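You operate a simulated robot arm through the tools that you are given. There is no shell and no other tool. Be economical: measure what you need, move in short steps, check, and stop when the job is done.

You are at the controls of a simulated robot arm. One attempt, no reset.

TASK
Put the blue glass from the top of the low shelf on the card pack there and the green glass on the pink amp card.
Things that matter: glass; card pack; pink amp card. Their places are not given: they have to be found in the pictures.

It is judged by the outcome, as a careful person would: the job done as asked, and still so three seconds after it is handed in. It fails if anything else is knocked over, pushed out of place, dropped, spilled or broken.

THE ROBOT
A 6-joint arm with a two-finger parallel gripper, fixed in place. Base frame: the origin is at the foot of the arm, x ahead of it, y to its left, z up; the work surface is at about z = 0.86. Lengths are in m, angles in degrees, forces in N, time in s.
With the tool pointing down near the work surface it reaches from about 0.26 to 0.68 m from the base axis. Its first joint turns from -66.0 to 66.0 degrees. Payload 2.9 kg.
Tool frame: the origin (TCP) lies between the finger pads and is the grasp point; the fingertips stand 0.03 m ahead of it; z points along the fingers, y is the line along which they close. The gripper opens to 0.11 m. The fingers are 0.02 m wide and 0.01 m thick; the gripper's body (0.048 by 0.112 m) begins 0.055 m behind the TCP.
Orientation is that of the tool frame in the base frame, as [roll, pitch, yaw] about the fixed x, y, z axes, in that order (R = Rz(yaw) Ry(pitch) Rx(roll)). With the fingers straight down and closing along the base's y, the tool's x points along the base's -x, its y along +y and its z along -z.

THE INTERFACE
- The arm moves only by the tool jog_arm. Its argument "steps" is a list of rows, each a list of 7 numbers: the opening, from 0 (shut) to 1 (fully open), then the shift along the tool's x, y, z in m, then the turn, a rotation vector about the tool's x, y, z in degrees. In form: [[hand, dx, dy, dz, rx, ry, rz], ...]. A call has 1 to 20 rows; each row is the pose to reach, as a shift and turn from the pose commanded when the call began, along the tool's axes at that moment. A row lasts 0.2 s, in which the tool goes at most 0.05 m and 8.6 degrees; a call with a longer step from one row to the next is refused whole, and so is a gripper value outside its range. Where a pose cannot be reached the arm comes as near as it can. A force on the tool above 40 N (or 10 N above the force at the start of the call, whichever is more), or a blocked arm, ends the call early, and 0.2 s more pass. Each finger travels about 0.108 m/s and halts on what it meets, pressing with about 20 N; the grip force reading is that of the motor and also rises with nothing between the fingers. The clock runs only during rows and for 0.2 s after the last one: add rows that repeat a pose to give the fingers time. It gives the time, the measured TCP pose, the force on the tool (base axes), the opening and the grip force at its end, in the units of the frame above (readings bear some noise), and new pictures: "views" is both (left out), scene, wrist or none.
- Cameras (640 x 400 px; columns grow to the right, rows downward): "scene" is fixed at [0.0825, 0.4467, 1.3745]; the picture's right is [-0.65, -0.76, 0.00], its down [-0.51, 0.43, -0.75] and it looks along [0.57, -0.49, -0.66] (base axes); focal length 214 px, centre (320, 200). "wrist" rides on the gripper at [0.072, 0.017, -0.103] in the tool frame; the picture's right is [-0.23, 0.97, 0.00], its down [-0.76, -0.18, -0.62] and it looks along [-0.61, -0.14, 0.78] (tool axes); focal length 222 px, centre (320, 200).
- locate(camera, pixels): for up to 12 pixels [column, row] of the newest picture of that camera ("zoom" is the newest enlarged one), the place [x, y, z] in the base frame of the surface seen there, good to about 0.002 m. It takes no simulated time.
- close_up(camera, box): a new picture of the part [left, top, right, bottom] of that camera's present view, enlarged. It takes no simulated time.
- sign_off(): hands the job in; it is judged then, once.

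Go step by step. Measure first, check grasps and placings, and put right what went wrong. The budget is 60 turns and 170 pictures, counting those below and the enlarged ones. Unless the task says otherwise, let go and move clear before handing in, and close with one line.

The tools are called after "Emit:" as name(argument=value, ...) on one line, values as JSON. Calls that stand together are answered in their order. jog_arm: Moves the arm, as the interface text tells. Its arguments: {"type":"object","properties":{"steps":{"type":"array"},"views":{"type":"string","enum":["both","scene","wrist","none"]}},"required":["steps"]} The other tools are called the same way: locate (camera, pixels) gives the place of the surface under pixels of a picture; close_up (camera, box) takes an enlarged picture of a part of a camera's view; sign_off () hands the job in.

At the start:

```text
clock: 0.0
position: [0.3976, 0.1692, 1.1814]
ee_rot: [180.0, 0.1, 180.0]
wrist_force: [-0.1, -0.6, -0.3]
opening: 0.1099
finger_force: 0.1
```

scene: 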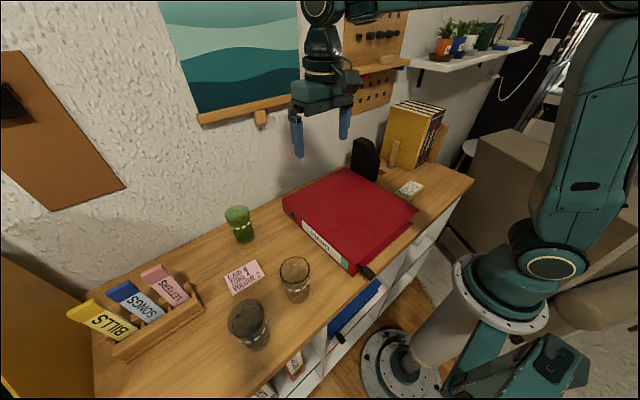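
wrist: 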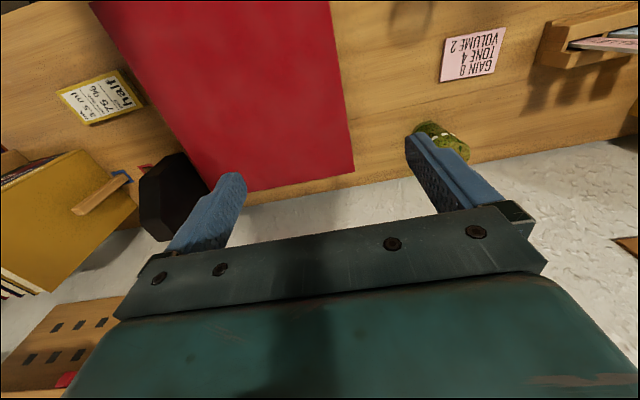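

The scene shows a green glass at (240,225), two brownish glasses at (295,280) and (250,325), a pink card at (243,277), and another card at (410,190). I don't see the blue glass or the card pack clearly yet, so I'll enlarge.

Emit:
close_up(camera="scene", box=[200, 190, 360, 290])

Emit:
close_up(camera="scene", box=[200, 250, 420, 400])

Emit:
close_up(camera="scene", box=[340, 80, 500, 220])

Emit:
close_up(camera="scene", box=[400, 0, 560, 100])

```text
4.00 times, centred on (280, 240) of scene
```

zoom: 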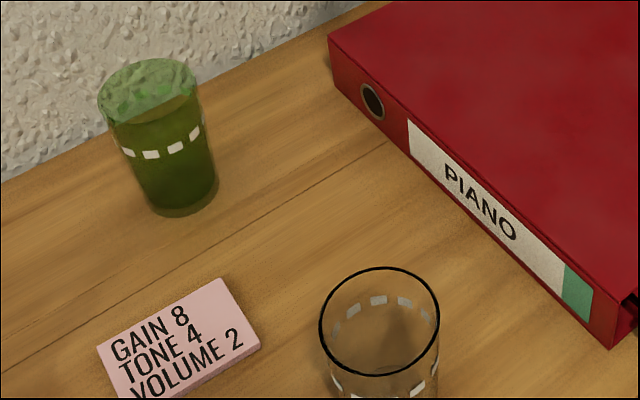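

```text
2.67 times, centred on (310, 325) of scene
```

zoom: 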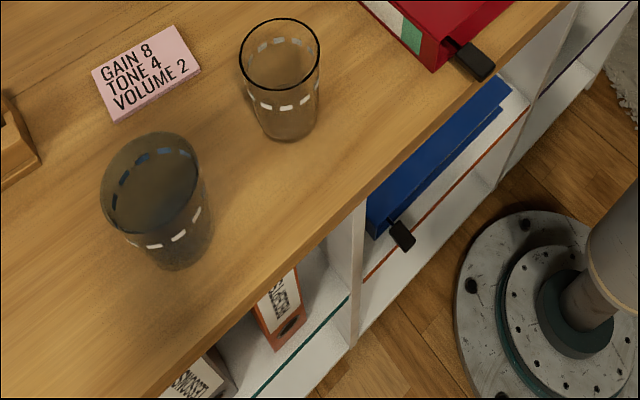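

```text
2.86 times, centred on (420, 150) of scene
```

zoom: 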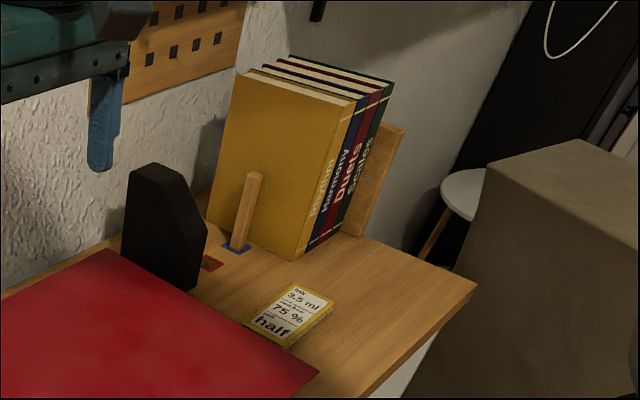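

```text
4.00 times, centred on (480, 50) of scene
```

zoom: 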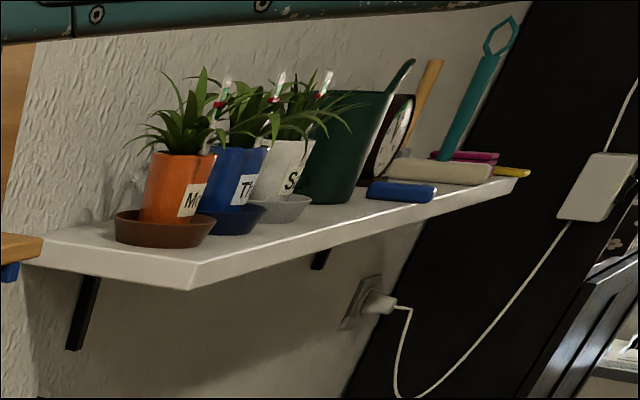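

The dark glass at (250,325) shows blue-tinted far dashes, so it is probably the blue glass, and the third one is clear. I'll check it and the yellow card more closely.

Emit:
close_up(camera="scene", box=[380, 165, 444, 205])

Emit:
close_up(camera="scene", box=[210, 285, 290, 360])

Emit:
close_up(camera="wrist", box=[0, 40, 200, 240])

Emit:
locate(camera="scene", pixels=[[411, 189], [404, 184], [243, 278], [232, 210], [240, 242], [250, 205], [250, 349], [268, 325], [296, 302], [200, 250], [350, 220], [385, 285]])

```text
10.00 times, centred on (412, 185) of scene
```

zoom: 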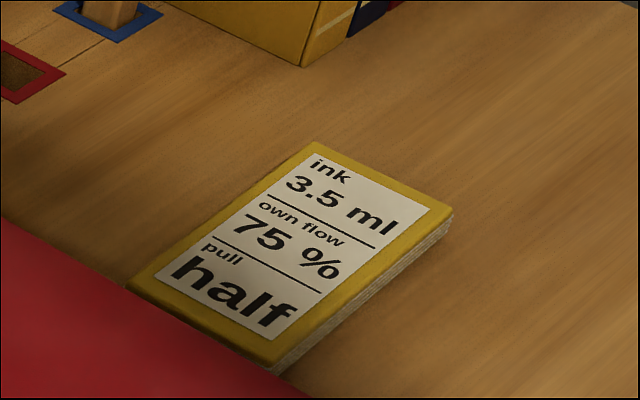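

```text
5.33 times, centred on (250, 322) of scene
```

zoom: 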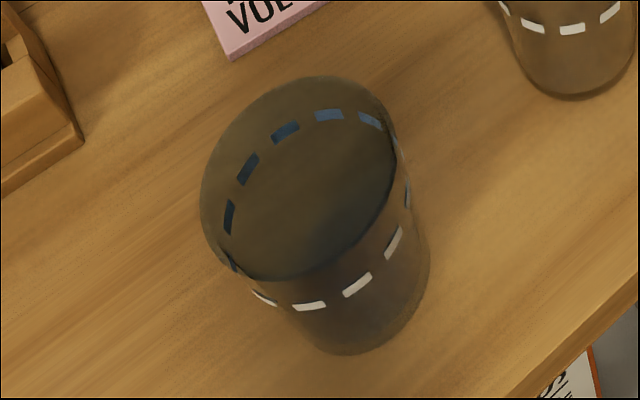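

```text
2.00 times, centred on (100, 140) of wrist
```

zoom: 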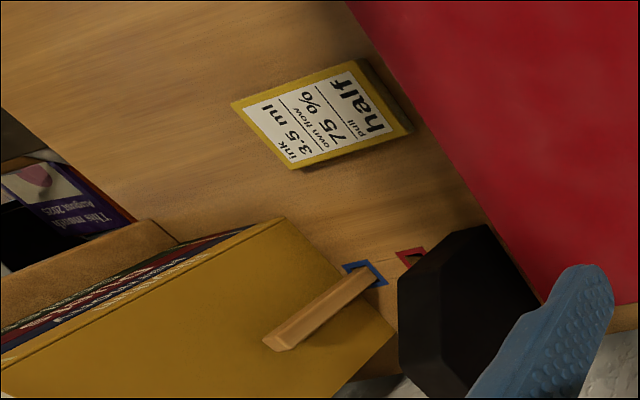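

```text
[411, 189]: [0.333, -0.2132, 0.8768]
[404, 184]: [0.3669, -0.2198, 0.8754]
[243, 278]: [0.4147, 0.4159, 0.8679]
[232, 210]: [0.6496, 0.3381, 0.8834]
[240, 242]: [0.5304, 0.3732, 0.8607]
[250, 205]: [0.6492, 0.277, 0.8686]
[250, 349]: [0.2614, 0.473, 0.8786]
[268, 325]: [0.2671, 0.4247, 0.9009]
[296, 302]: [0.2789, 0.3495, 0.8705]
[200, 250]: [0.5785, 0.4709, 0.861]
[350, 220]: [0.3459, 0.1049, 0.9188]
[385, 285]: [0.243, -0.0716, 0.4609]
```

The glass at (250,322) is the blue one (blue dashes on its far inside), and the yellow pack at (411,189) is the card pack. Next I'll measure the rims and bodies.

Emit:
locate(camera="scene", pixels=[[228.5, 322], [263, 314], [247, 300.5], [243, 336.5], [234, 309], [256, 331], [252, 345], [265, 340], [260, 348], [249, 340]])

Emit:
locate(camera="scene", pixels=[[225.5, 215], [249, 208], [235, 205], [239, 218], [240, 235], [245, 242], [252, 235], [280.5, 270], [309, 268], [295, 257], [295, 283], [297, 298]])

Emit:
close_up(camera="scene", box=[216, 195, 264, 250])

Emit:
close_up(camera="scene", box=[220, 250, 320, 312])

```text
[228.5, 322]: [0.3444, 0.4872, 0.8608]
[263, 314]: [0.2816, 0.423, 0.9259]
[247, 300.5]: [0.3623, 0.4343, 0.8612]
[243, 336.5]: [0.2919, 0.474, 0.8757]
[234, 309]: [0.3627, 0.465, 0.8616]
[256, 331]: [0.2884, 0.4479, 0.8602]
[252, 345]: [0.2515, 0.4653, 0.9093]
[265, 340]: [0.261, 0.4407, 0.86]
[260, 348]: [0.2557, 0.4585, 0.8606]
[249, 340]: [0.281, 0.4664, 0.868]
```

```text
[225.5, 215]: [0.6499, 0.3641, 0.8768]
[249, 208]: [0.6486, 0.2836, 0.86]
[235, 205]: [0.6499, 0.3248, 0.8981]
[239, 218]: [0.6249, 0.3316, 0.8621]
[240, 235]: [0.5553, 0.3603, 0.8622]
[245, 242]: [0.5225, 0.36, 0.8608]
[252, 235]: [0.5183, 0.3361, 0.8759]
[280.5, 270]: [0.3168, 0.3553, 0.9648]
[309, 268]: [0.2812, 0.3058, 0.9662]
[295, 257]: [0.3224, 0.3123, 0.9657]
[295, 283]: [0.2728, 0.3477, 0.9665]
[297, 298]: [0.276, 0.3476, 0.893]
```

```text
7.27 times, centred on (240, 222) of scene
```

zoom: 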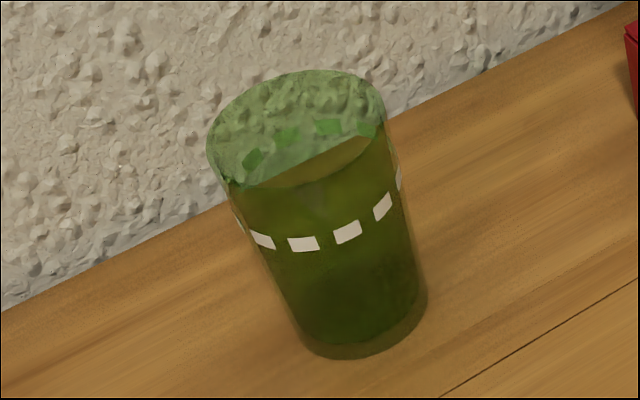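

```text
6.40 times, centred on (270, 281) of scene
```

zoom: 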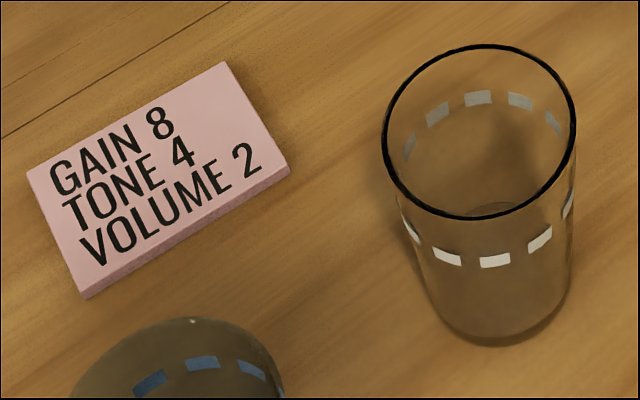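

The three glasses appear to share a height (rim z≈0.966), and ray geometry puts blue at about (0.279,0.450), green at (0.544,0.3475) and clear at (0.297,0.331). Now I'll measure the pink card, the pack and the binder edges.

Emit:
locate(camera="zoom", pixels=[[224, 66], [284, 164], [82, 286], [32, 175], [157, 172], [480, 252], [435, 112]])

Emit:
locate(camera="scene", pixels=[[285, 206], [288, 216], [330, 172], [352, 265], [414, 209], [411.5, 180.5], [423.5, 186.5], [407, 200], [394, 192.5], [365, 150], [390, 160], [436, 152]])

```text
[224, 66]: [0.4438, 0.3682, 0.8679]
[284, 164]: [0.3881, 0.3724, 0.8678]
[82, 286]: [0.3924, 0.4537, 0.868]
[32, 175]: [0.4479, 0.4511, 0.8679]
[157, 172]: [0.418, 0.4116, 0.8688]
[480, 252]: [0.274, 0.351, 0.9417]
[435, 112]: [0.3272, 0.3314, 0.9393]
```

```text
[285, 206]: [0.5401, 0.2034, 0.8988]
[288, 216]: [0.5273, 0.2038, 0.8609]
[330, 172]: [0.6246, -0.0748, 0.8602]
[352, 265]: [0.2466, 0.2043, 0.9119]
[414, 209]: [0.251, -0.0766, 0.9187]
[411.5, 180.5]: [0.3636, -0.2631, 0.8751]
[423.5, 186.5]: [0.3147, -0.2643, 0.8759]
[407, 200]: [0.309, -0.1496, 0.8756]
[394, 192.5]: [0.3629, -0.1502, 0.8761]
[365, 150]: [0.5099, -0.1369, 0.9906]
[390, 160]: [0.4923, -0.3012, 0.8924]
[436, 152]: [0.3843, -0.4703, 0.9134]
```

The pink card's centre is (0.418,0.411) with its top at 0.868, and the pack's centre is (0.338,-0.207) with its top at 0.876. I'll move above the green glass first.

Emit:
jog_arm(steps=[[0.9, -0.03, 0.03, 0, 0, 0, 0], [0.8, -0.05, 0.06, 0, 0, 0, 0], [0.8, -0.075, 0.09, 0, 0, 0, 0], [0.8, -0.1, 0.12, 0, 0, 0, 0], [0.8, -0.125, 0.15, 0, 0, 0, 0], [0.8, -0.146, 0.178, 0, 0, 0, 0], [0.8, -0.146, 0.178, 0.04, 0, 0, 0], [0.8, -0.146, 0.178, 0.08, 0, 0, 0], [0.8, -0.146, 0.178, 0.12, 0, 0, 0], [0.8, -0.146, 0.178, 0.12, 0, 0, 0]])

```text
clock: 2.2
position: [0.5439, 0.3473, 1.0613]
ee_rot: [-180.0, 0.0, 179.9]
wrist_force: [0.6, 0.9, 0.2]
opening: 0.088
finger_force: 0.0
out of reach, approached as far as the arm can: row 5, 6, 7, 8
```

scene: 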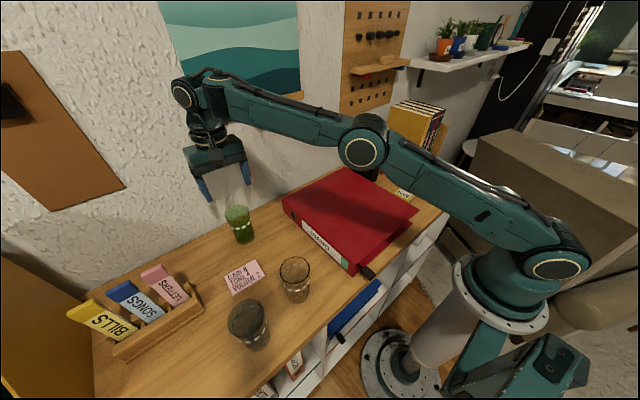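
wrist: 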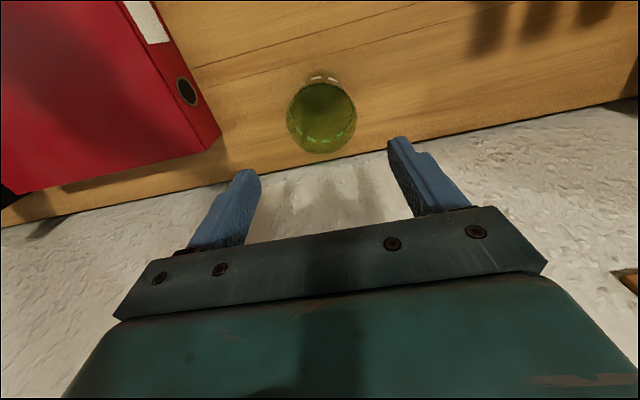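

The arm is above the green glass. I'll check its offset with a wrist close-up.

Emit:
close_up(camera="wrist", box=[256, 60, 384, 170])

```text
3.64 times, centred on (320, 115) of wrist
```

zoom: 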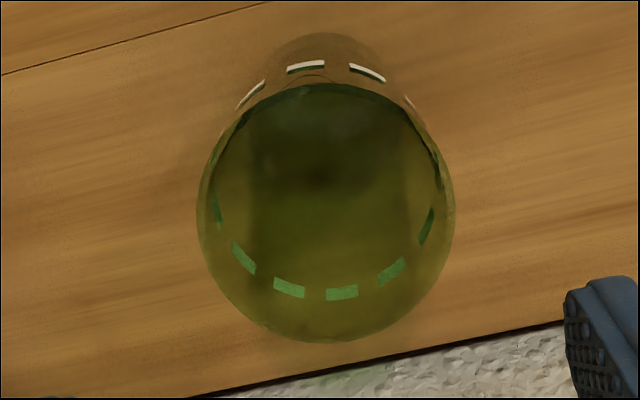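

The rim centre in the wrist view, around (321,118), puts the glass about 6 mm in tool +x and 3 mm in +y. I'll correct for that, descend and grip.

Emit:
jog_arm(steps=[[0.8, 0.006, 0.003, 0.03, 0, 0, 0], [0.8, 0.006, 0.003, 0.06, 0, 0, 0], [0.8, 0.006, 0.003, 0.09, 0, 0, 0], [0.8, 0.006, 0.003, 0.115, 0, 0, 0], [0.8, 0.006, 0.003, 0.13, 0, 0, 0], [0.8, 0.006, 0.003, 0.13, 0, 0, 0]])

Emit:
close_up(camera="scene", box=[170, 130, 290, 260])

```text
clock: 3.6
position: [0.538, 0.3498, 0.9317]
ee_rot: [180.0, 0.0, 179.9]
wrist_force: [-0.4, -0.3, 0.7]
opening: 0.088
finger_force: 0.0
```

scene: 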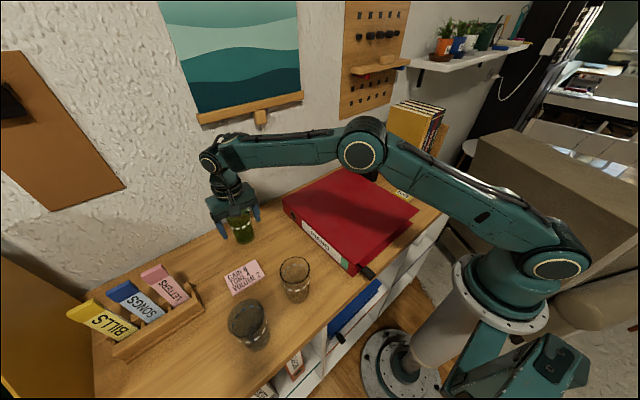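
wrist: 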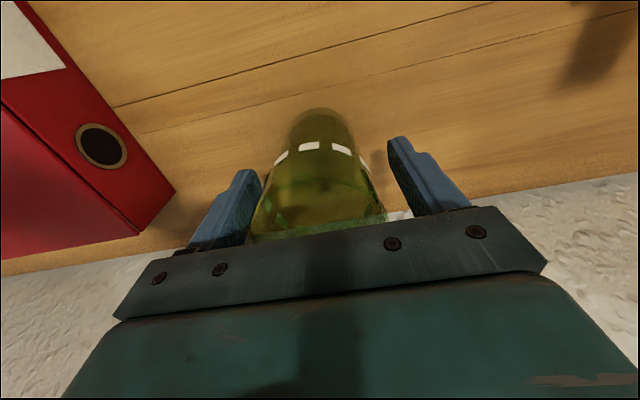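

```text
3.08 times, centred on (230, 195) of scene
```

zoom: 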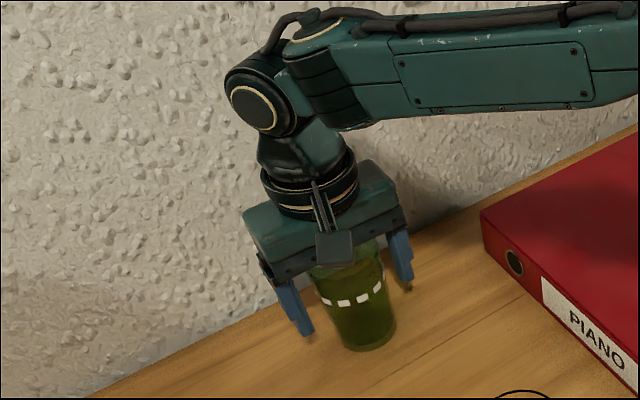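

The fingers straddle the glass with clearance on both sides, so I'll close.

Emit:
jog_arm(steps=[[0.65, 0, 0, 0, 0, 0, 0], [0.55, 0, 0, 0, 0, 0, 0], [0.45, 0, 0, 0, 0, 0, 0], [0.4, 0, 0, 0, 0, 0, 0], [0.4, 0, 0, 0, 0, 0, 0]], views="wrist")

```text
clock: 4.8
position: [0.5385, 0.3508, 0.9321]
ee_rot: [-180.0, -0.1, -180.0]
wrist_force: [1.0, -0.4, -0.2]
opening: 0.0632
finger_force: 20.2
```

wrist: 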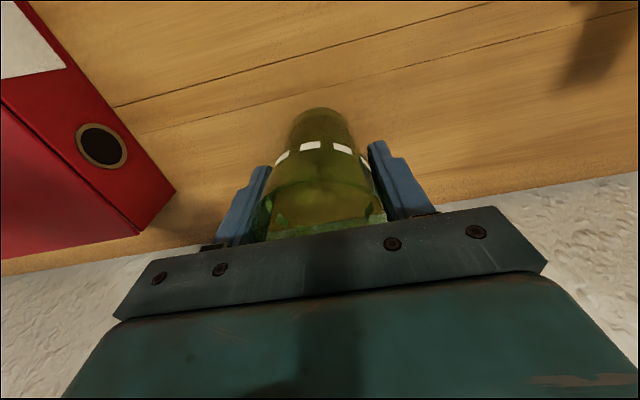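

It is gripped at 0.063 with 20 N. I'll lift 4 cm and check.

Emit:
jog_arm(steps=[[0.4, 0, 0, -0.01, 0, 0, 0], [0.4, 0, 0, -0.025, 0, 0, 0], [0.4, 0, 0, -0.04, 0, 0, 0], [0.4, 0, 0, -0.05, 0, 0, 0], [0.4, 0, 0, -0.05, 0, 0, 0]])

Emit:
close_up(camera="scene", box=[170, 130, 290, 260])

```text
clock: 6.0
position: [0.538, 0.3505, 0.9821]
ee_rot: [-179.9, 0.0, 179.9]
wrist_force: [-0.9, 0.9, -2.4]
opening: 0.0628
finger_force: 20.0
```

scene: 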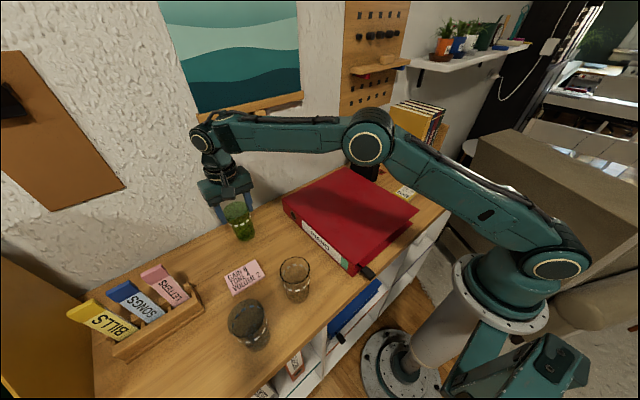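
wrist: 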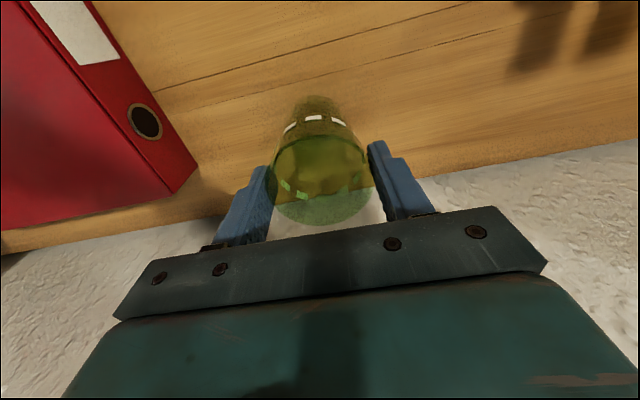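

```text
3.08 times, centred on (230, 195) of scene
```

zoom: 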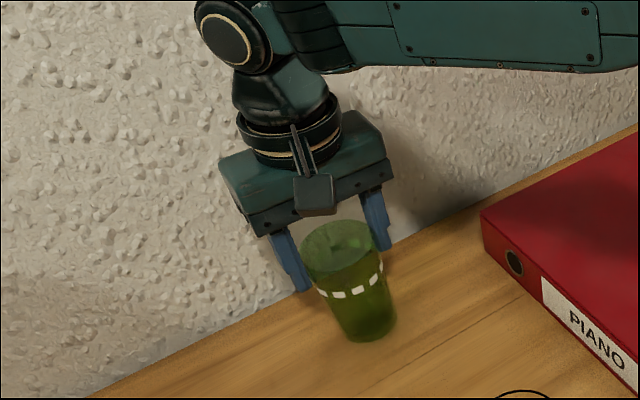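

The glass rose only about 1 cm (base bottom row 243.7→241.4), so it slid until its rim met the pads. I'll hold briefly to see whether it's stable now.

Emit:
jog_arm(steps=[[0.4, 0, 0, 0, 0, 0, 0], [0.4, 0, 0, 0, 0, 0, 0], [0.4, 0, 0, 0, 0, 0, 0]])

Emit:
close_up(camera="scene", box=[200, 180, 280, 250])

Emit:
close_up(camera="wrist", box=[200, 80, 440, 230])

```text
clock: 6.8
position: [0.5368, 0.3512, 0.9818]
ee_rot: [179.9, 0.0, -180.0]
wrist_force: [0.4, 0.2, -1.6]
opening: 0.0631
finger_force: 20.3
```

scene: 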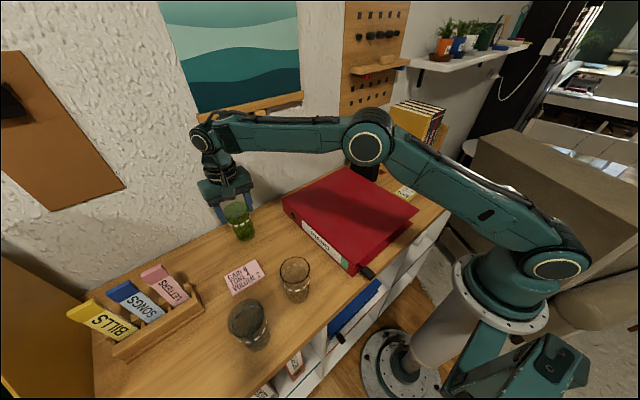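
wrist: 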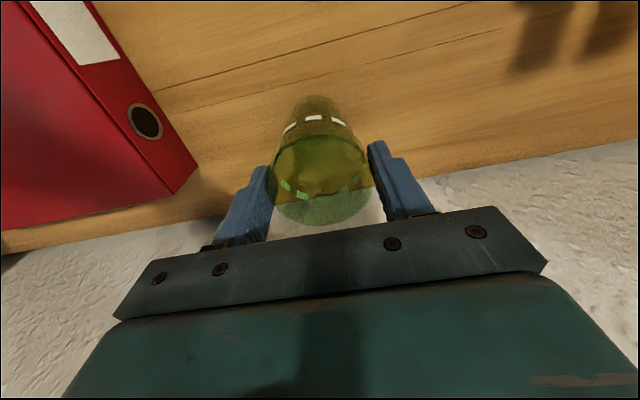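

```text
5.71 times, centred on (240, 215) of scene
```

zoom: 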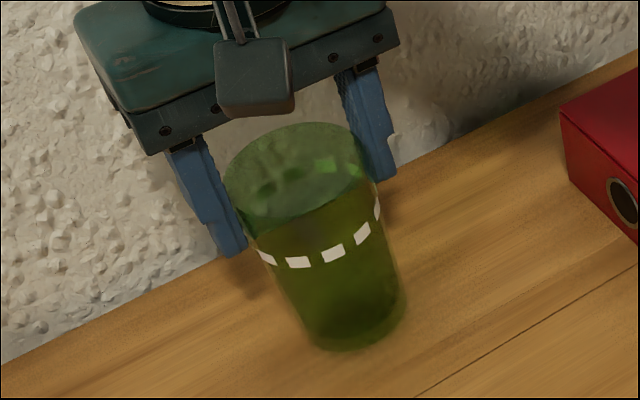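

```text
2.67 times, centred on (320, 155) of wrist
```

zoom: 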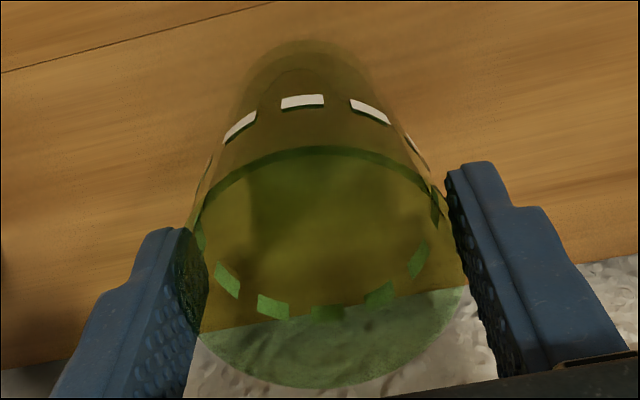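

Emit:
close_up(camera="scene", box=[200, 180, 280, 250])

Emit:
locate(camera="zoom", pixels=[[299, 263], [333, 254], [324, 164], [60, 145], [360, 347]])

Emit:
locate(camera="scene", pixels=[[244, 333], [294.5, 291]])

```text
5.71 times, centred on (240, 215) of scene
```

zoom: 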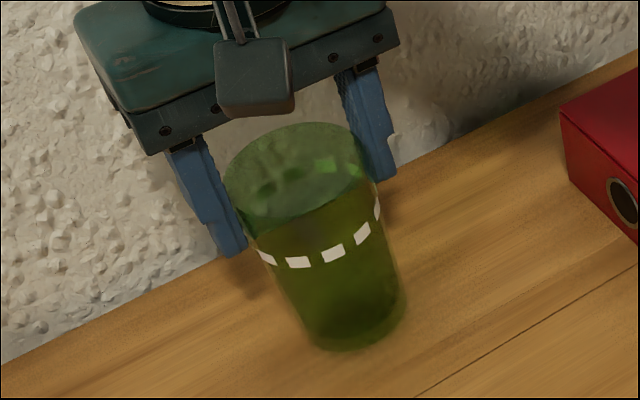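

```text
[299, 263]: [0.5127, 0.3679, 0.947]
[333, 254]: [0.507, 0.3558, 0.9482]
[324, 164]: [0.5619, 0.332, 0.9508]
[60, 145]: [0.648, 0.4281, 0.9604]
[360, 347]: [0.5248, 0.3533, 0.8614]
```

```text
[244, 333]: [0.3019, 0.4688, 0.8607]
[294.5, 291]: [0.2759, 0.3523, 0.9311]
```

The dashes sit at z≈0.948 against a nominal 0.940, so the glass hangs about 8 mm up and is stable. I'll raise it slowly another 1.5 cm to see if it follows.

Emit:
jog_arm(steps=[[0.3, 0, 0, -0.003, 0, 0, 0], [0.3, 0, 0, -0.006, 0, 0, 0], [0.3, 0, 0, -0.009, 0, 0, 0], [0.3, 0, 0, -0.012, 0, 0, 0], [0.3, 0, 0, -0.015, 0, 0, 0], [0.3, 0, 0, -0.015, 0, 0, 0]])

Emit:
close_up(camera="scene", box=[200, 180, 280, 250])

Emit:
locate(camera="scene", pixels=[[236.4, 222.3], [236.4, 221], [236.4, 219.7], [236.4, 218.4]])

```text
clock: 8.2
position: [0.5372, 0.3495, 0.9962]
ee_rot: [179.9, -0.1, 180.0]
wrist_force: [-0.1, 0.4, -1.7]
opening: 0.0632
finger_force: 20.6
```

scene: 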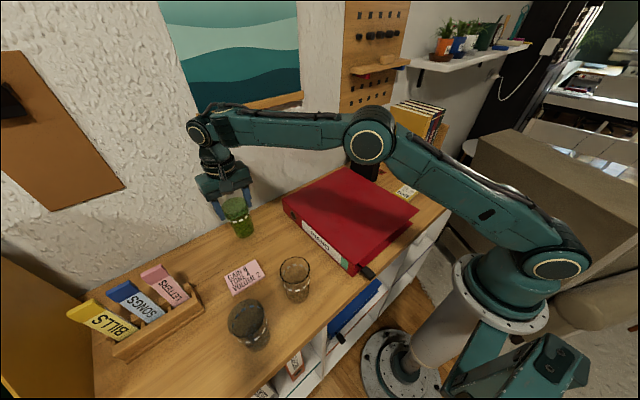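
wrist: 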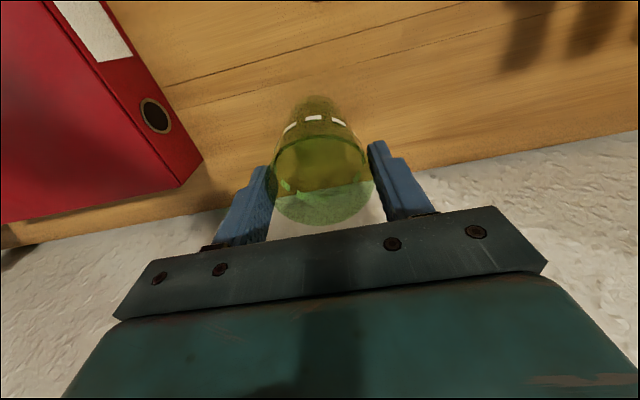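

```text
5.71 times, centred on (240, 215) of scene
```

zoom: 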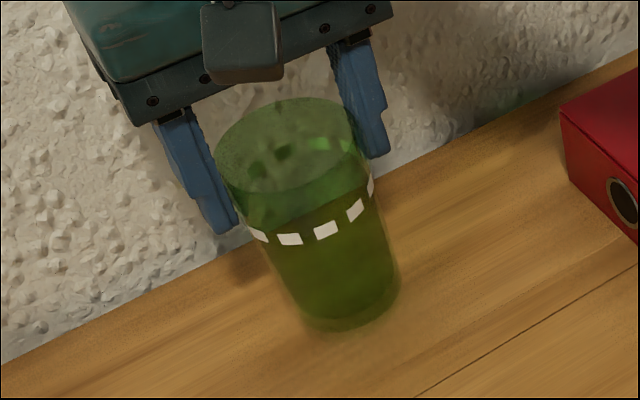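

```text
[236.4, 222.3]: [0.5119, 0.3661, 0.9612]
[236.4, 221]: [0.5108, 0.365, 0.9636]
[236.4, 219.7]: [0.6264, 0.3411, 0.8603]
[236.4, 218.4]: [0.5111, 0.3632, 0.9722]
```

It followed rigidly; the base is about 2 cm above the table. I'll raise it another 1 cm and carry it over the pink card.

Emit:
jog_arm(steps=[[0.3, 0, 0, -0.005, 0, 0, 0], [0.3, 0, 0, -0.01, 0, 0, 0], [0.3, 0.01, 0.005, -0.01, 0, 0, 0], [0.3, 0.025, 0.013, -0.01, 0, 0, 0], [0.3, 0.04, 0.02, -0.01, 0, 0, 0], [0.3, 0.055, 0.028, -0.01, 0, 0, 0], [0.3, 0.07, 0.036, -0.01, 0, 0, 0], [0.3, 0.085, 0.044, -0.01, 0, 0, 0], [0.3, 0.1, 0.052, -0.01, 0, 0, 0], [0.3, 0.112, 0.058, -0.01, 0, 0, 0], [0.3, 0.119, 0.061, -0.01, 0, 0, 0], [0.3, 0.119, 0.061, -0.01, 0, 0, 0], [0.3, 0.119, 0.061, -0.01, 0, 0, 0]])

Emit:
close_up(camera="scene", box=[196, 215, 292, 305])

Emit:
close_up(camera="wrist", box=[200, 80, 440, 230])

```text
clock: 11.0
position: [0.4179, 0.4119, 1.0063]
ee_rot: [180.0, 0.0, -179.9]
wrist_force: [-0.1, -0.6, -2.0]
opening: 0.0631
finger_force: 20.2
```

scene: 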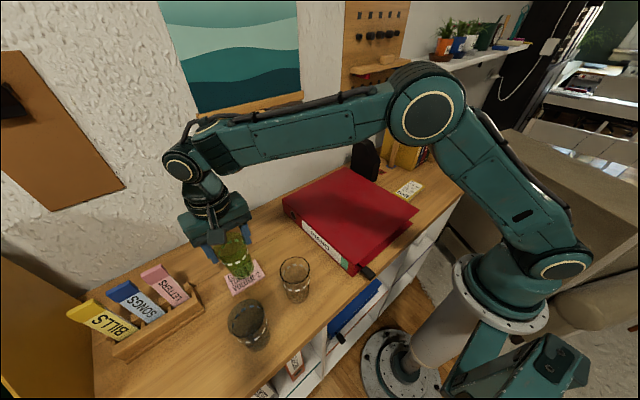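
wrist: 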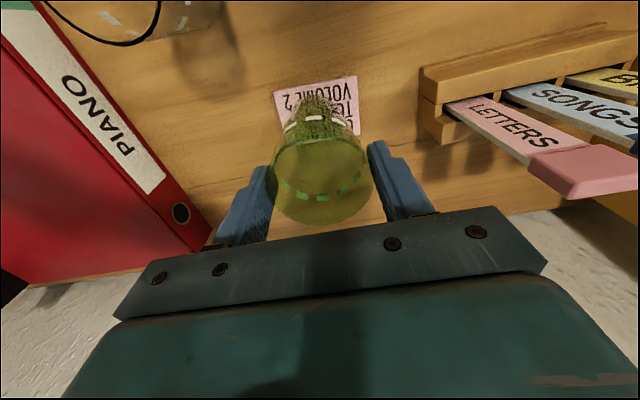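

```text
4.44 times, centred on (244, 260) of scene
```

zoom: 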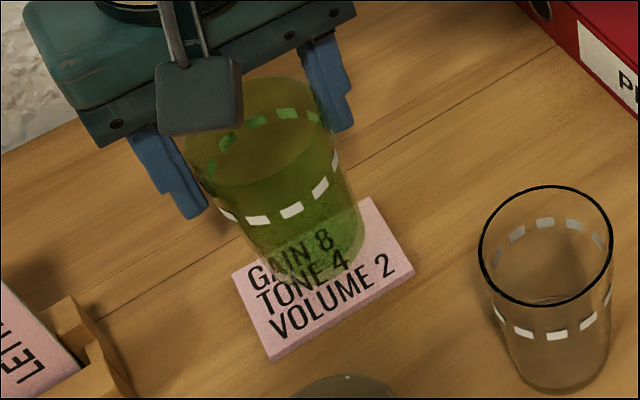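

```text
2.67 times, centred on (320, 155) of wrist
```

zoom: 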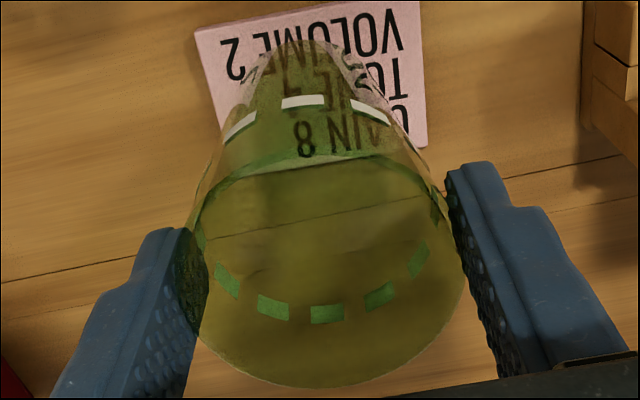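

The glass hangs upright over the middle of the card, with its base about 2.4 cm above it. I'll lower gently until contact.

Emit:
jog_arm(steps=[[0.3, 0, 0, 0.008, 0, 0, 0], [0.3, 0, 0, 0.014, 0, 0, 0], [0.3, 0, 0, 0.018, 0, 0, 0], [0.3, 0, 0, 0.021, 0, 0, 0], [0.3, 0, 0, 0.021, 0, 0, 0]])

Emit:
close_up(camera="scene", box=[196, 215, 292, 305])

```text
clock: 12.2
position: [0.4178, 0.4127, 0.9861]
ee_rot: [-180.0, -0.1, -180.0]
wrist_force: [0.1, 0.1, -1.8]
opening: 0.063
finger_force: 20.0
```

scene: 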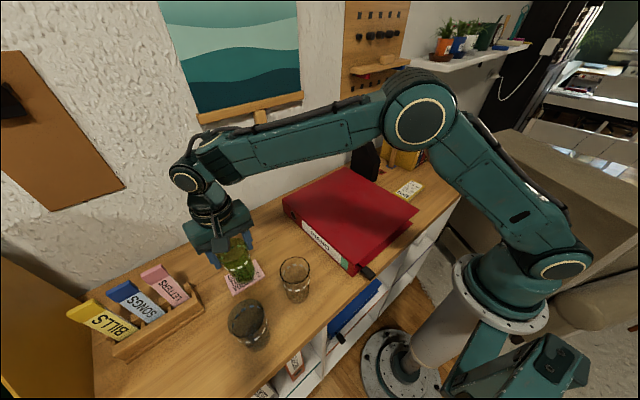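
wrist: 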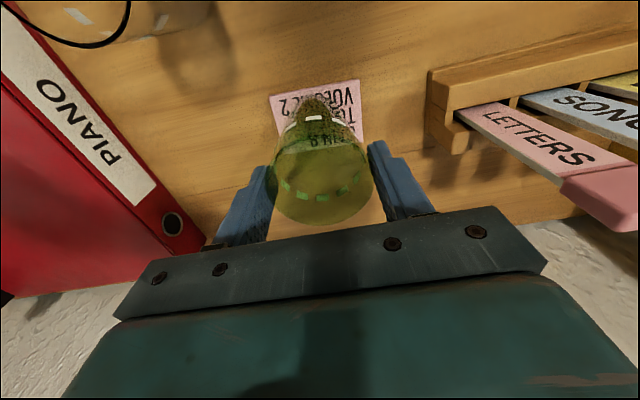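

```text
4.44 times, centred on (244, 260) of scene
```

zoom: 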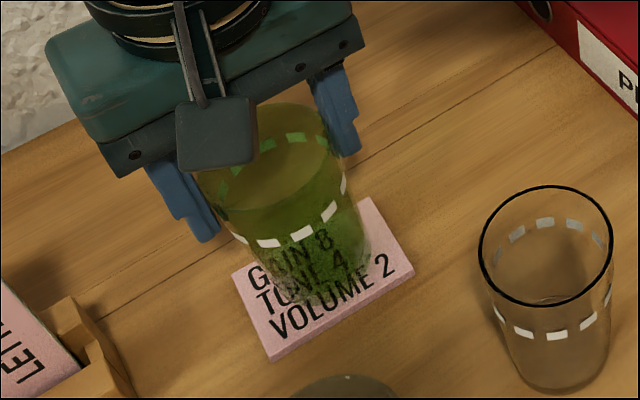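

No contact yet. I'll enlarge the base region to check its centring in the card's short (x) direction.

Emit:
close_up(camera="scene", box=[218, 250, 272, 300])

Emit:
close_up(camera="wrist", box=[260, 70, 380, 150])

```text
8.00 times, centred on (245, 275) of scene
```

zoom: 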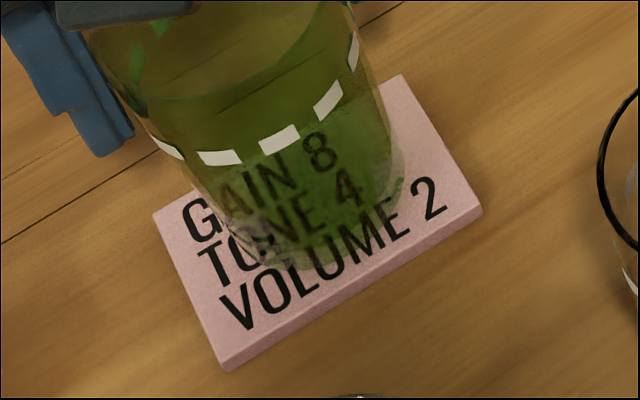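

```text
5.00 times, centred on (320, 110) of wrist
```

zoom: 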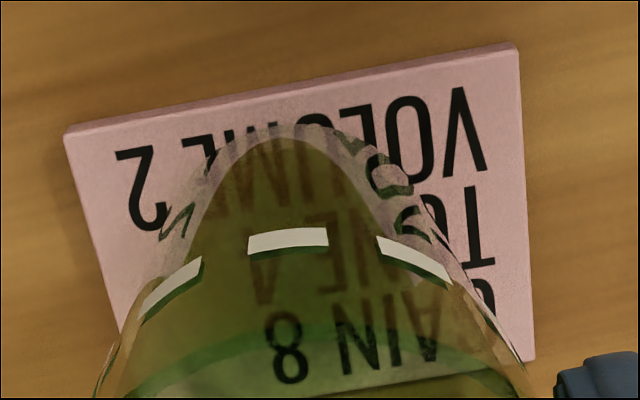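

Both views put the base inside the card with roughly 4–7 mm of near margin, which is about centred. I'll nudge 1 mm and continue down to contact.

Emit:
jog_arm(steps=[[0.3, 0.001, -0.001, 0.001, 0, 0, 0], [0.3, 0.001, -0.001, 0.002, 0, 0, 0], [0.3, 0.001, -0.001, 0.003, 0, 0, 0], [0.3, 0.001, -0.001, 0.004, 0, 0, 0], [0.3, 0.001, -0.001, 0.004, 0, 0, 0]], views="none")

```text
clock: 13.4
position: [0.4177, 0.4112, 0.9811]
ee_rot: [180.0, 0.0, -180.0]
wrist_force: [0.1, -0.2, -1.7]
opening: 0.063
finger_force: 19.8
```

Emit:
jog_arm(steps=[[0.3, 0, 0, 0.001, 0, 0, 0], [0.3, 0, 0, 0.002, 0, 0, 0], [0.3, 0, 0, 0.003, 0, 0, 0], [0.3, 0, 0, 0.003, 0, 0, 0]])

Emit:
close_up(camera="scene", box=[218, 250, 272, 300])

```text
clock: 14.4
position: [0.418, 0.4111, 0.9786]
ee_rot: [-180.0, 0.0, 180.0]
wrist_force: [-0.3, -0.4, -1.9]
opening: 0.0627
finger_force: 19.8
```

scene: 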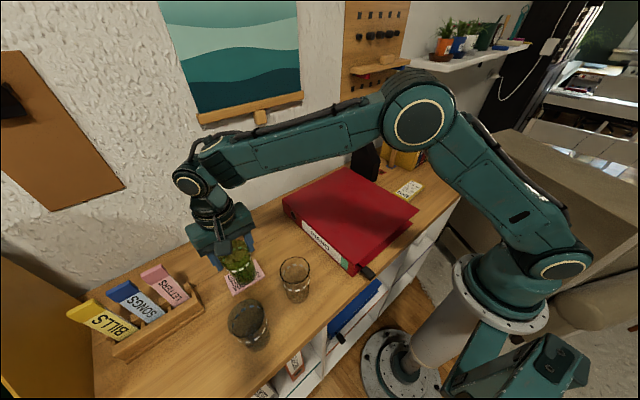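
wrist: 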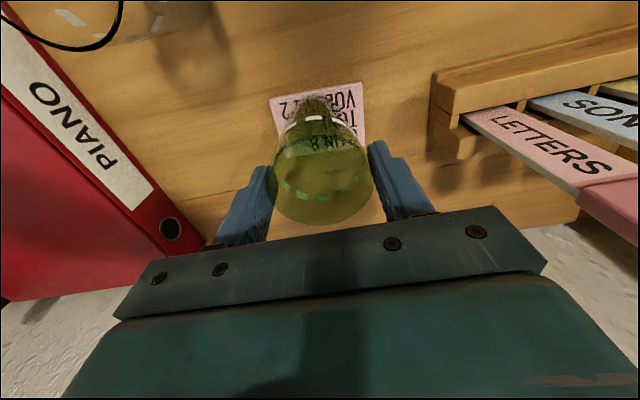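

```text
8.00 times, centred on (245, 275) of scene
```

zoom: 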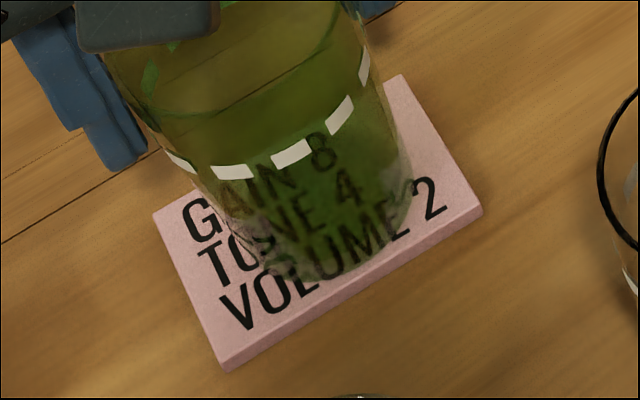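

There's still no contact (force −1.9 N). I'll measure the dash height for the remaining gap.

Emit:
locate(camera="zoom", pixels=[[292, 154], [232, 172], [339, 115]])

Emit:
jog_arm(steps=[[0.3, 0, 0, 0.001, 0, 0, 0], [0.3, 0, 0, 0.002, 0, 0, 0], [0.3, 0, 0, 0.002, 0, 0, 0]], views="none")

```text
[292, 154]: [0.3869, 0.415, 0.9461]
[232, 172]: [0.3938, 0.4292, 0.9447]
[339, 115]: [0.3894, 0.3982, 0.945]
```

```text
clock: 15.2
position: [0.4191, 0.4112, 0.9775]
ee_rot: [179.9, 0.1, -180.0]
wrist_force: [-1.2, -0.4, 5.4]
opening: 0.063
finger_force: 19.9
```

Contact: the force went to +5.4 N. I'll release and withdraw straight up.

Emit:
jog_arm(steps=[[0.58, 0, 0, 0, 0, 0, 0], [0.65, 0, 0, 0, 0, 0, 0], [0.8, 0, 0, 0, 0, 0, 0], [0.8, 0, 0, 0, 0, 0, 0], [0.8, 0, 0, -0.03, 0, 0, 0], [0.8, 0, 0, -0.07, 0, 0, 0], [0.8, 0, 0, -0.11, 0, 0, 0], [0.8, 0, 0, -0.11, 0, 0, 0]])

Emit:
close_up(camera="scene", box=[196, 215, 292, 305])

Emit:
close_up(camera="wrist", box=[240, 40, 400, 160])

```text
clock: 17.0
position: [0.4164, 0.4119, 1.0873]
ee_rot: [-179.9, 0.0, -180.0]
wrist_force: [-0.3, 0.5, 0.3]
opening: 0.0879
finger_force: 0.1
```

scene: 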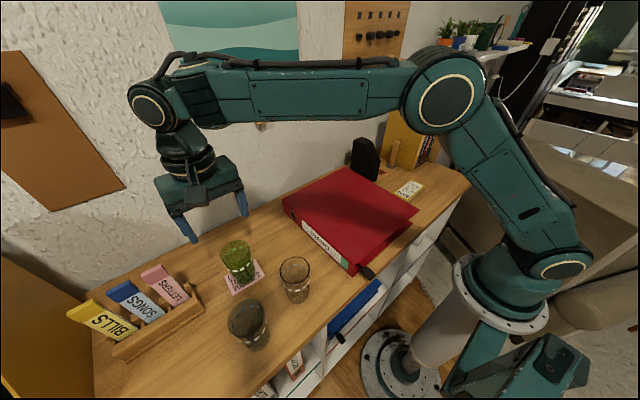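
wrist: 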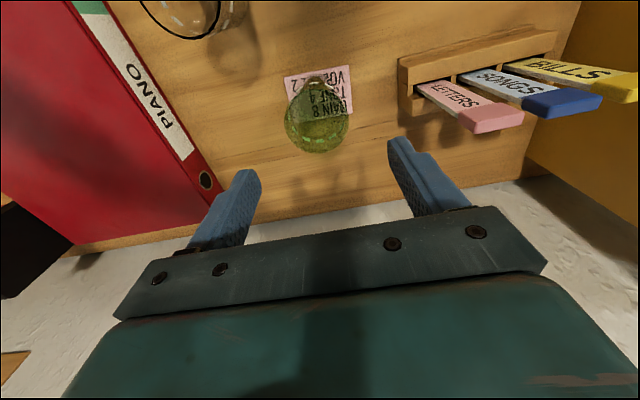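

```text
4.44 times, centred on (244, 260) of scene
```

zoom: 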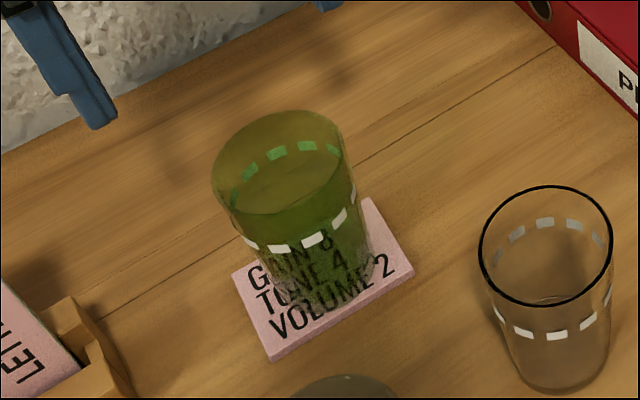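

```text
3.33 times, centred on (320, 100) of wrist
```

zoom: 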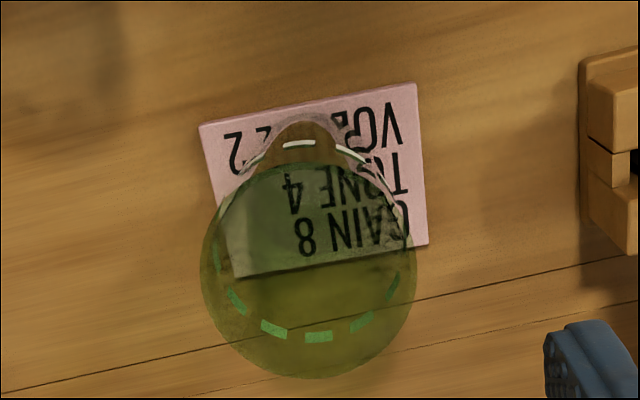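

The green glass stands on the pink card. Now I'll move above the blue glass at about (0.278,0.451).

Emit:
jog_arm(steps=[[0.8, 0.035, 0.01, 0, 0, 0, 0], [0.8, 0.07, 0.02, 0, 0, 0, 0], [0.8, 0.105, 0.03, 0, 0, 0, 0], [0.8, 0.138, 0.039, 0, 0, 0, 0], [0.8, 0.138, 0.039, 0.02, 0, 0, 0], [0.8, 0.138, 0.039, 0.02, 0, 0, 0]])

Emit:
close_up(camera="wrist", box=[256, 60, 384, 170])

```text
clock: 18.4
position: [0.2787, 0.4509, 1.0669]
ee_rot: [180.0, 0.0, -180.0]
wrist_force: [-0.3, -0.2, -0.7]
opening: 0.088
finger_force: 0.0
```

scene: 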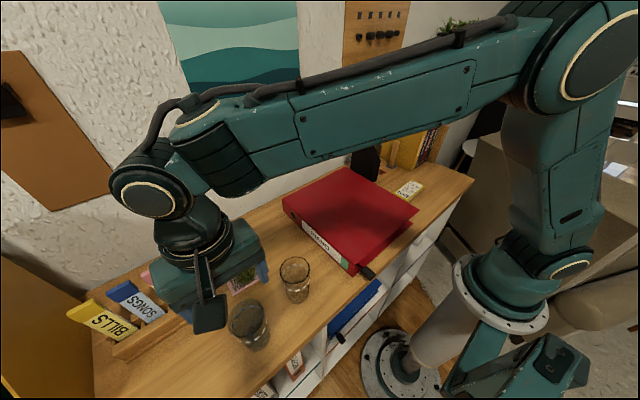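
wrist: 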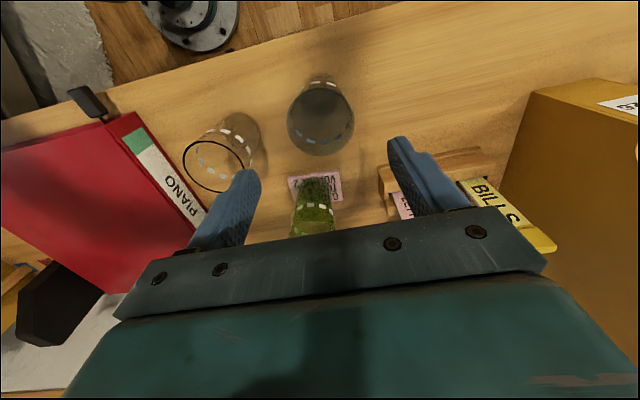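

```text
3.64 times, centred on (320, 115) of wrist
```

zoom: 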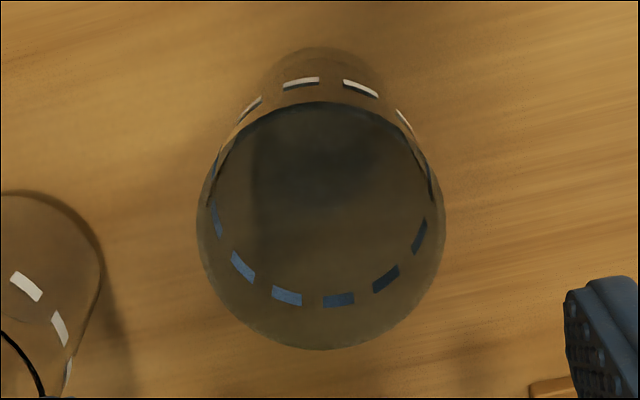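

The rim centre in the wrist view, around (320,122), puts the blue glass 2 mm off in x and y. I'll descend to z≈0.97 so the rim sits on the pads, where the grip held before.

Emit:
jog_arm(steps=[[0.8, 0.002, 0.002, 0.03, 0, 0, 0], [0.8, 0.002, 0.002, 0.06, 0, 0, 0], [0.8, 0.002, 0.002, 0.085, 0, 0, 0], [0.8, 0.002, 0.002, 0.097, 0, 0, 0], [0.8, 0.002, 0.002, 0.097, 0, 0, 0], [0.65, 0.002, 0.002, 0.097, 0, 0, 0], [0.55, 0.002, 0.002, 0.097, 0, 0, 0], [0.45, 0.002, 0.002, 0.097, 0, 0, 0], [0.3, 0.002, 0.002, 0.097, 0, 0, 0], [0.3, 0.002, 0.002, 0.097, 0, 0, 0], [0.3, 0.002, 0.002, 0.097, 0, 0, 0]])

Emit:
close_up(camera="wrist", box=[200, 80, 440, 230])

```text
clock: 20.8
position: [0.2777, 0.4518, 0.9696]
ee_rot: [-180.0, -0.1, 179.9]
wrist_force: [-0.1, 0.1, -0.6]
opening: 0.0636
finger_force: 20.2
```

scene: 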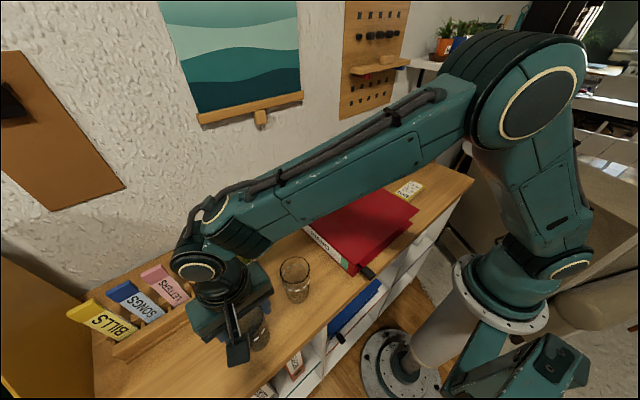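
wrist: 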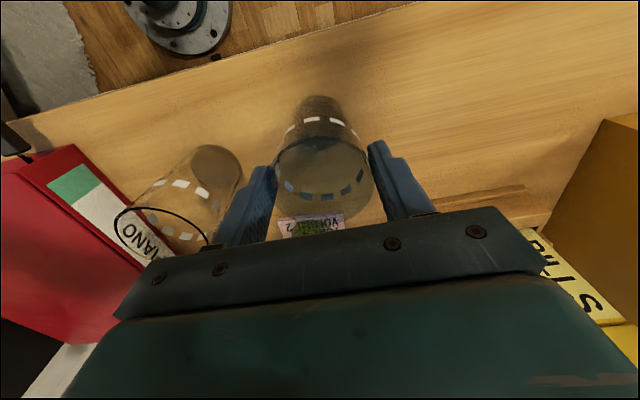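

```text
2.67 times, centred on (320, 155) of wrist
```

zoom: 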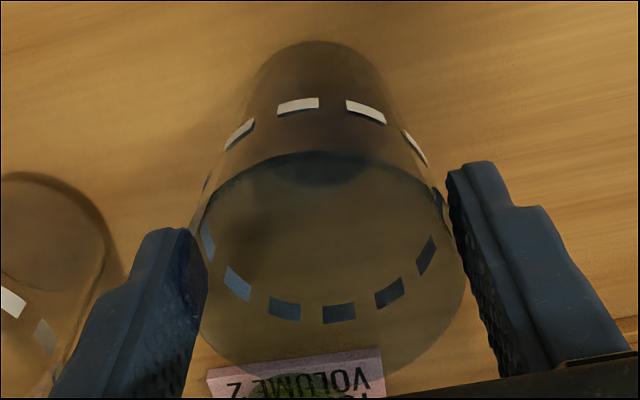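

It is gripped at 0.0636. I'll lift slowly by 3 cm and check.

Emit:
jog_arm(steps=[[0.3, 0, 0, -0.003, 0, 0, 0], [0.3, 0, 0, -0.007, 0, 0, 0], [0.3, 0, 0, -0.012, 0, 0, 0], [0.3, 0, 0, -0.018, 0, 0, 0], [0.3, 0, 0, -0.024, 0, 0, 0], [0.3, 0, 0, -0.03, 0, 0, 0], [0.3, 0, 0, -0.03, 0, 0, 0]])

Emit:
close_up(camera="wrist", box=[200, 80, 440, 230])

```text
clock: 22.4
position: [0.2776, 0.4513, 1.0009]
ee_rot: [-180.0, 0.0, -179.9]
wrist_force: [-0.5, -0.2, -0.9]
opening: 0.0636
finger_force: 19.9
```

scene: 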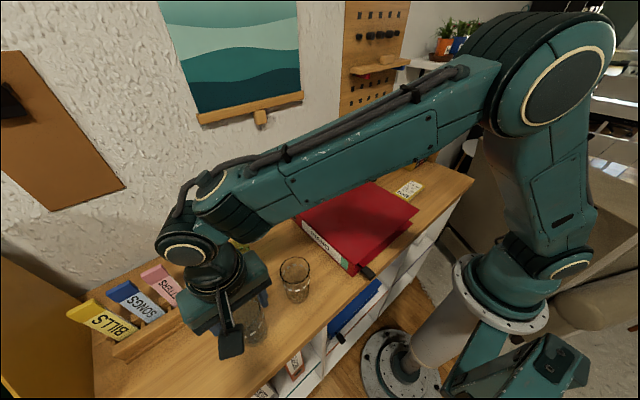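
wrist: 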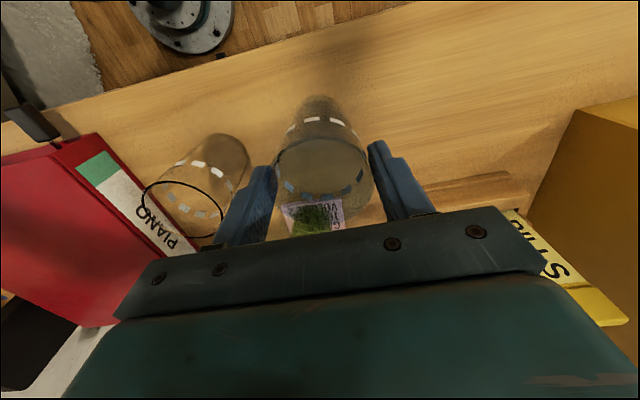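

```text
2.67 times, centred on (320, 155) of wrist
```

zoom: 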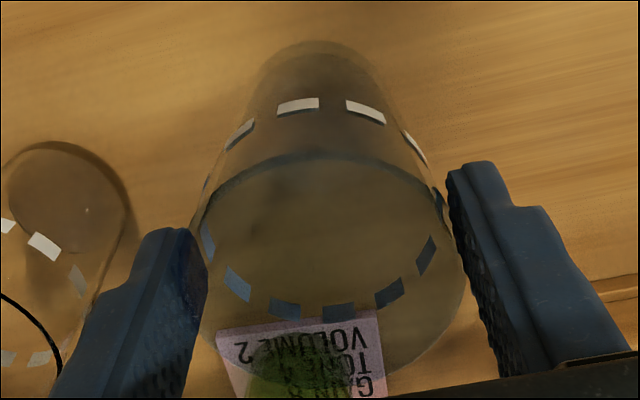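

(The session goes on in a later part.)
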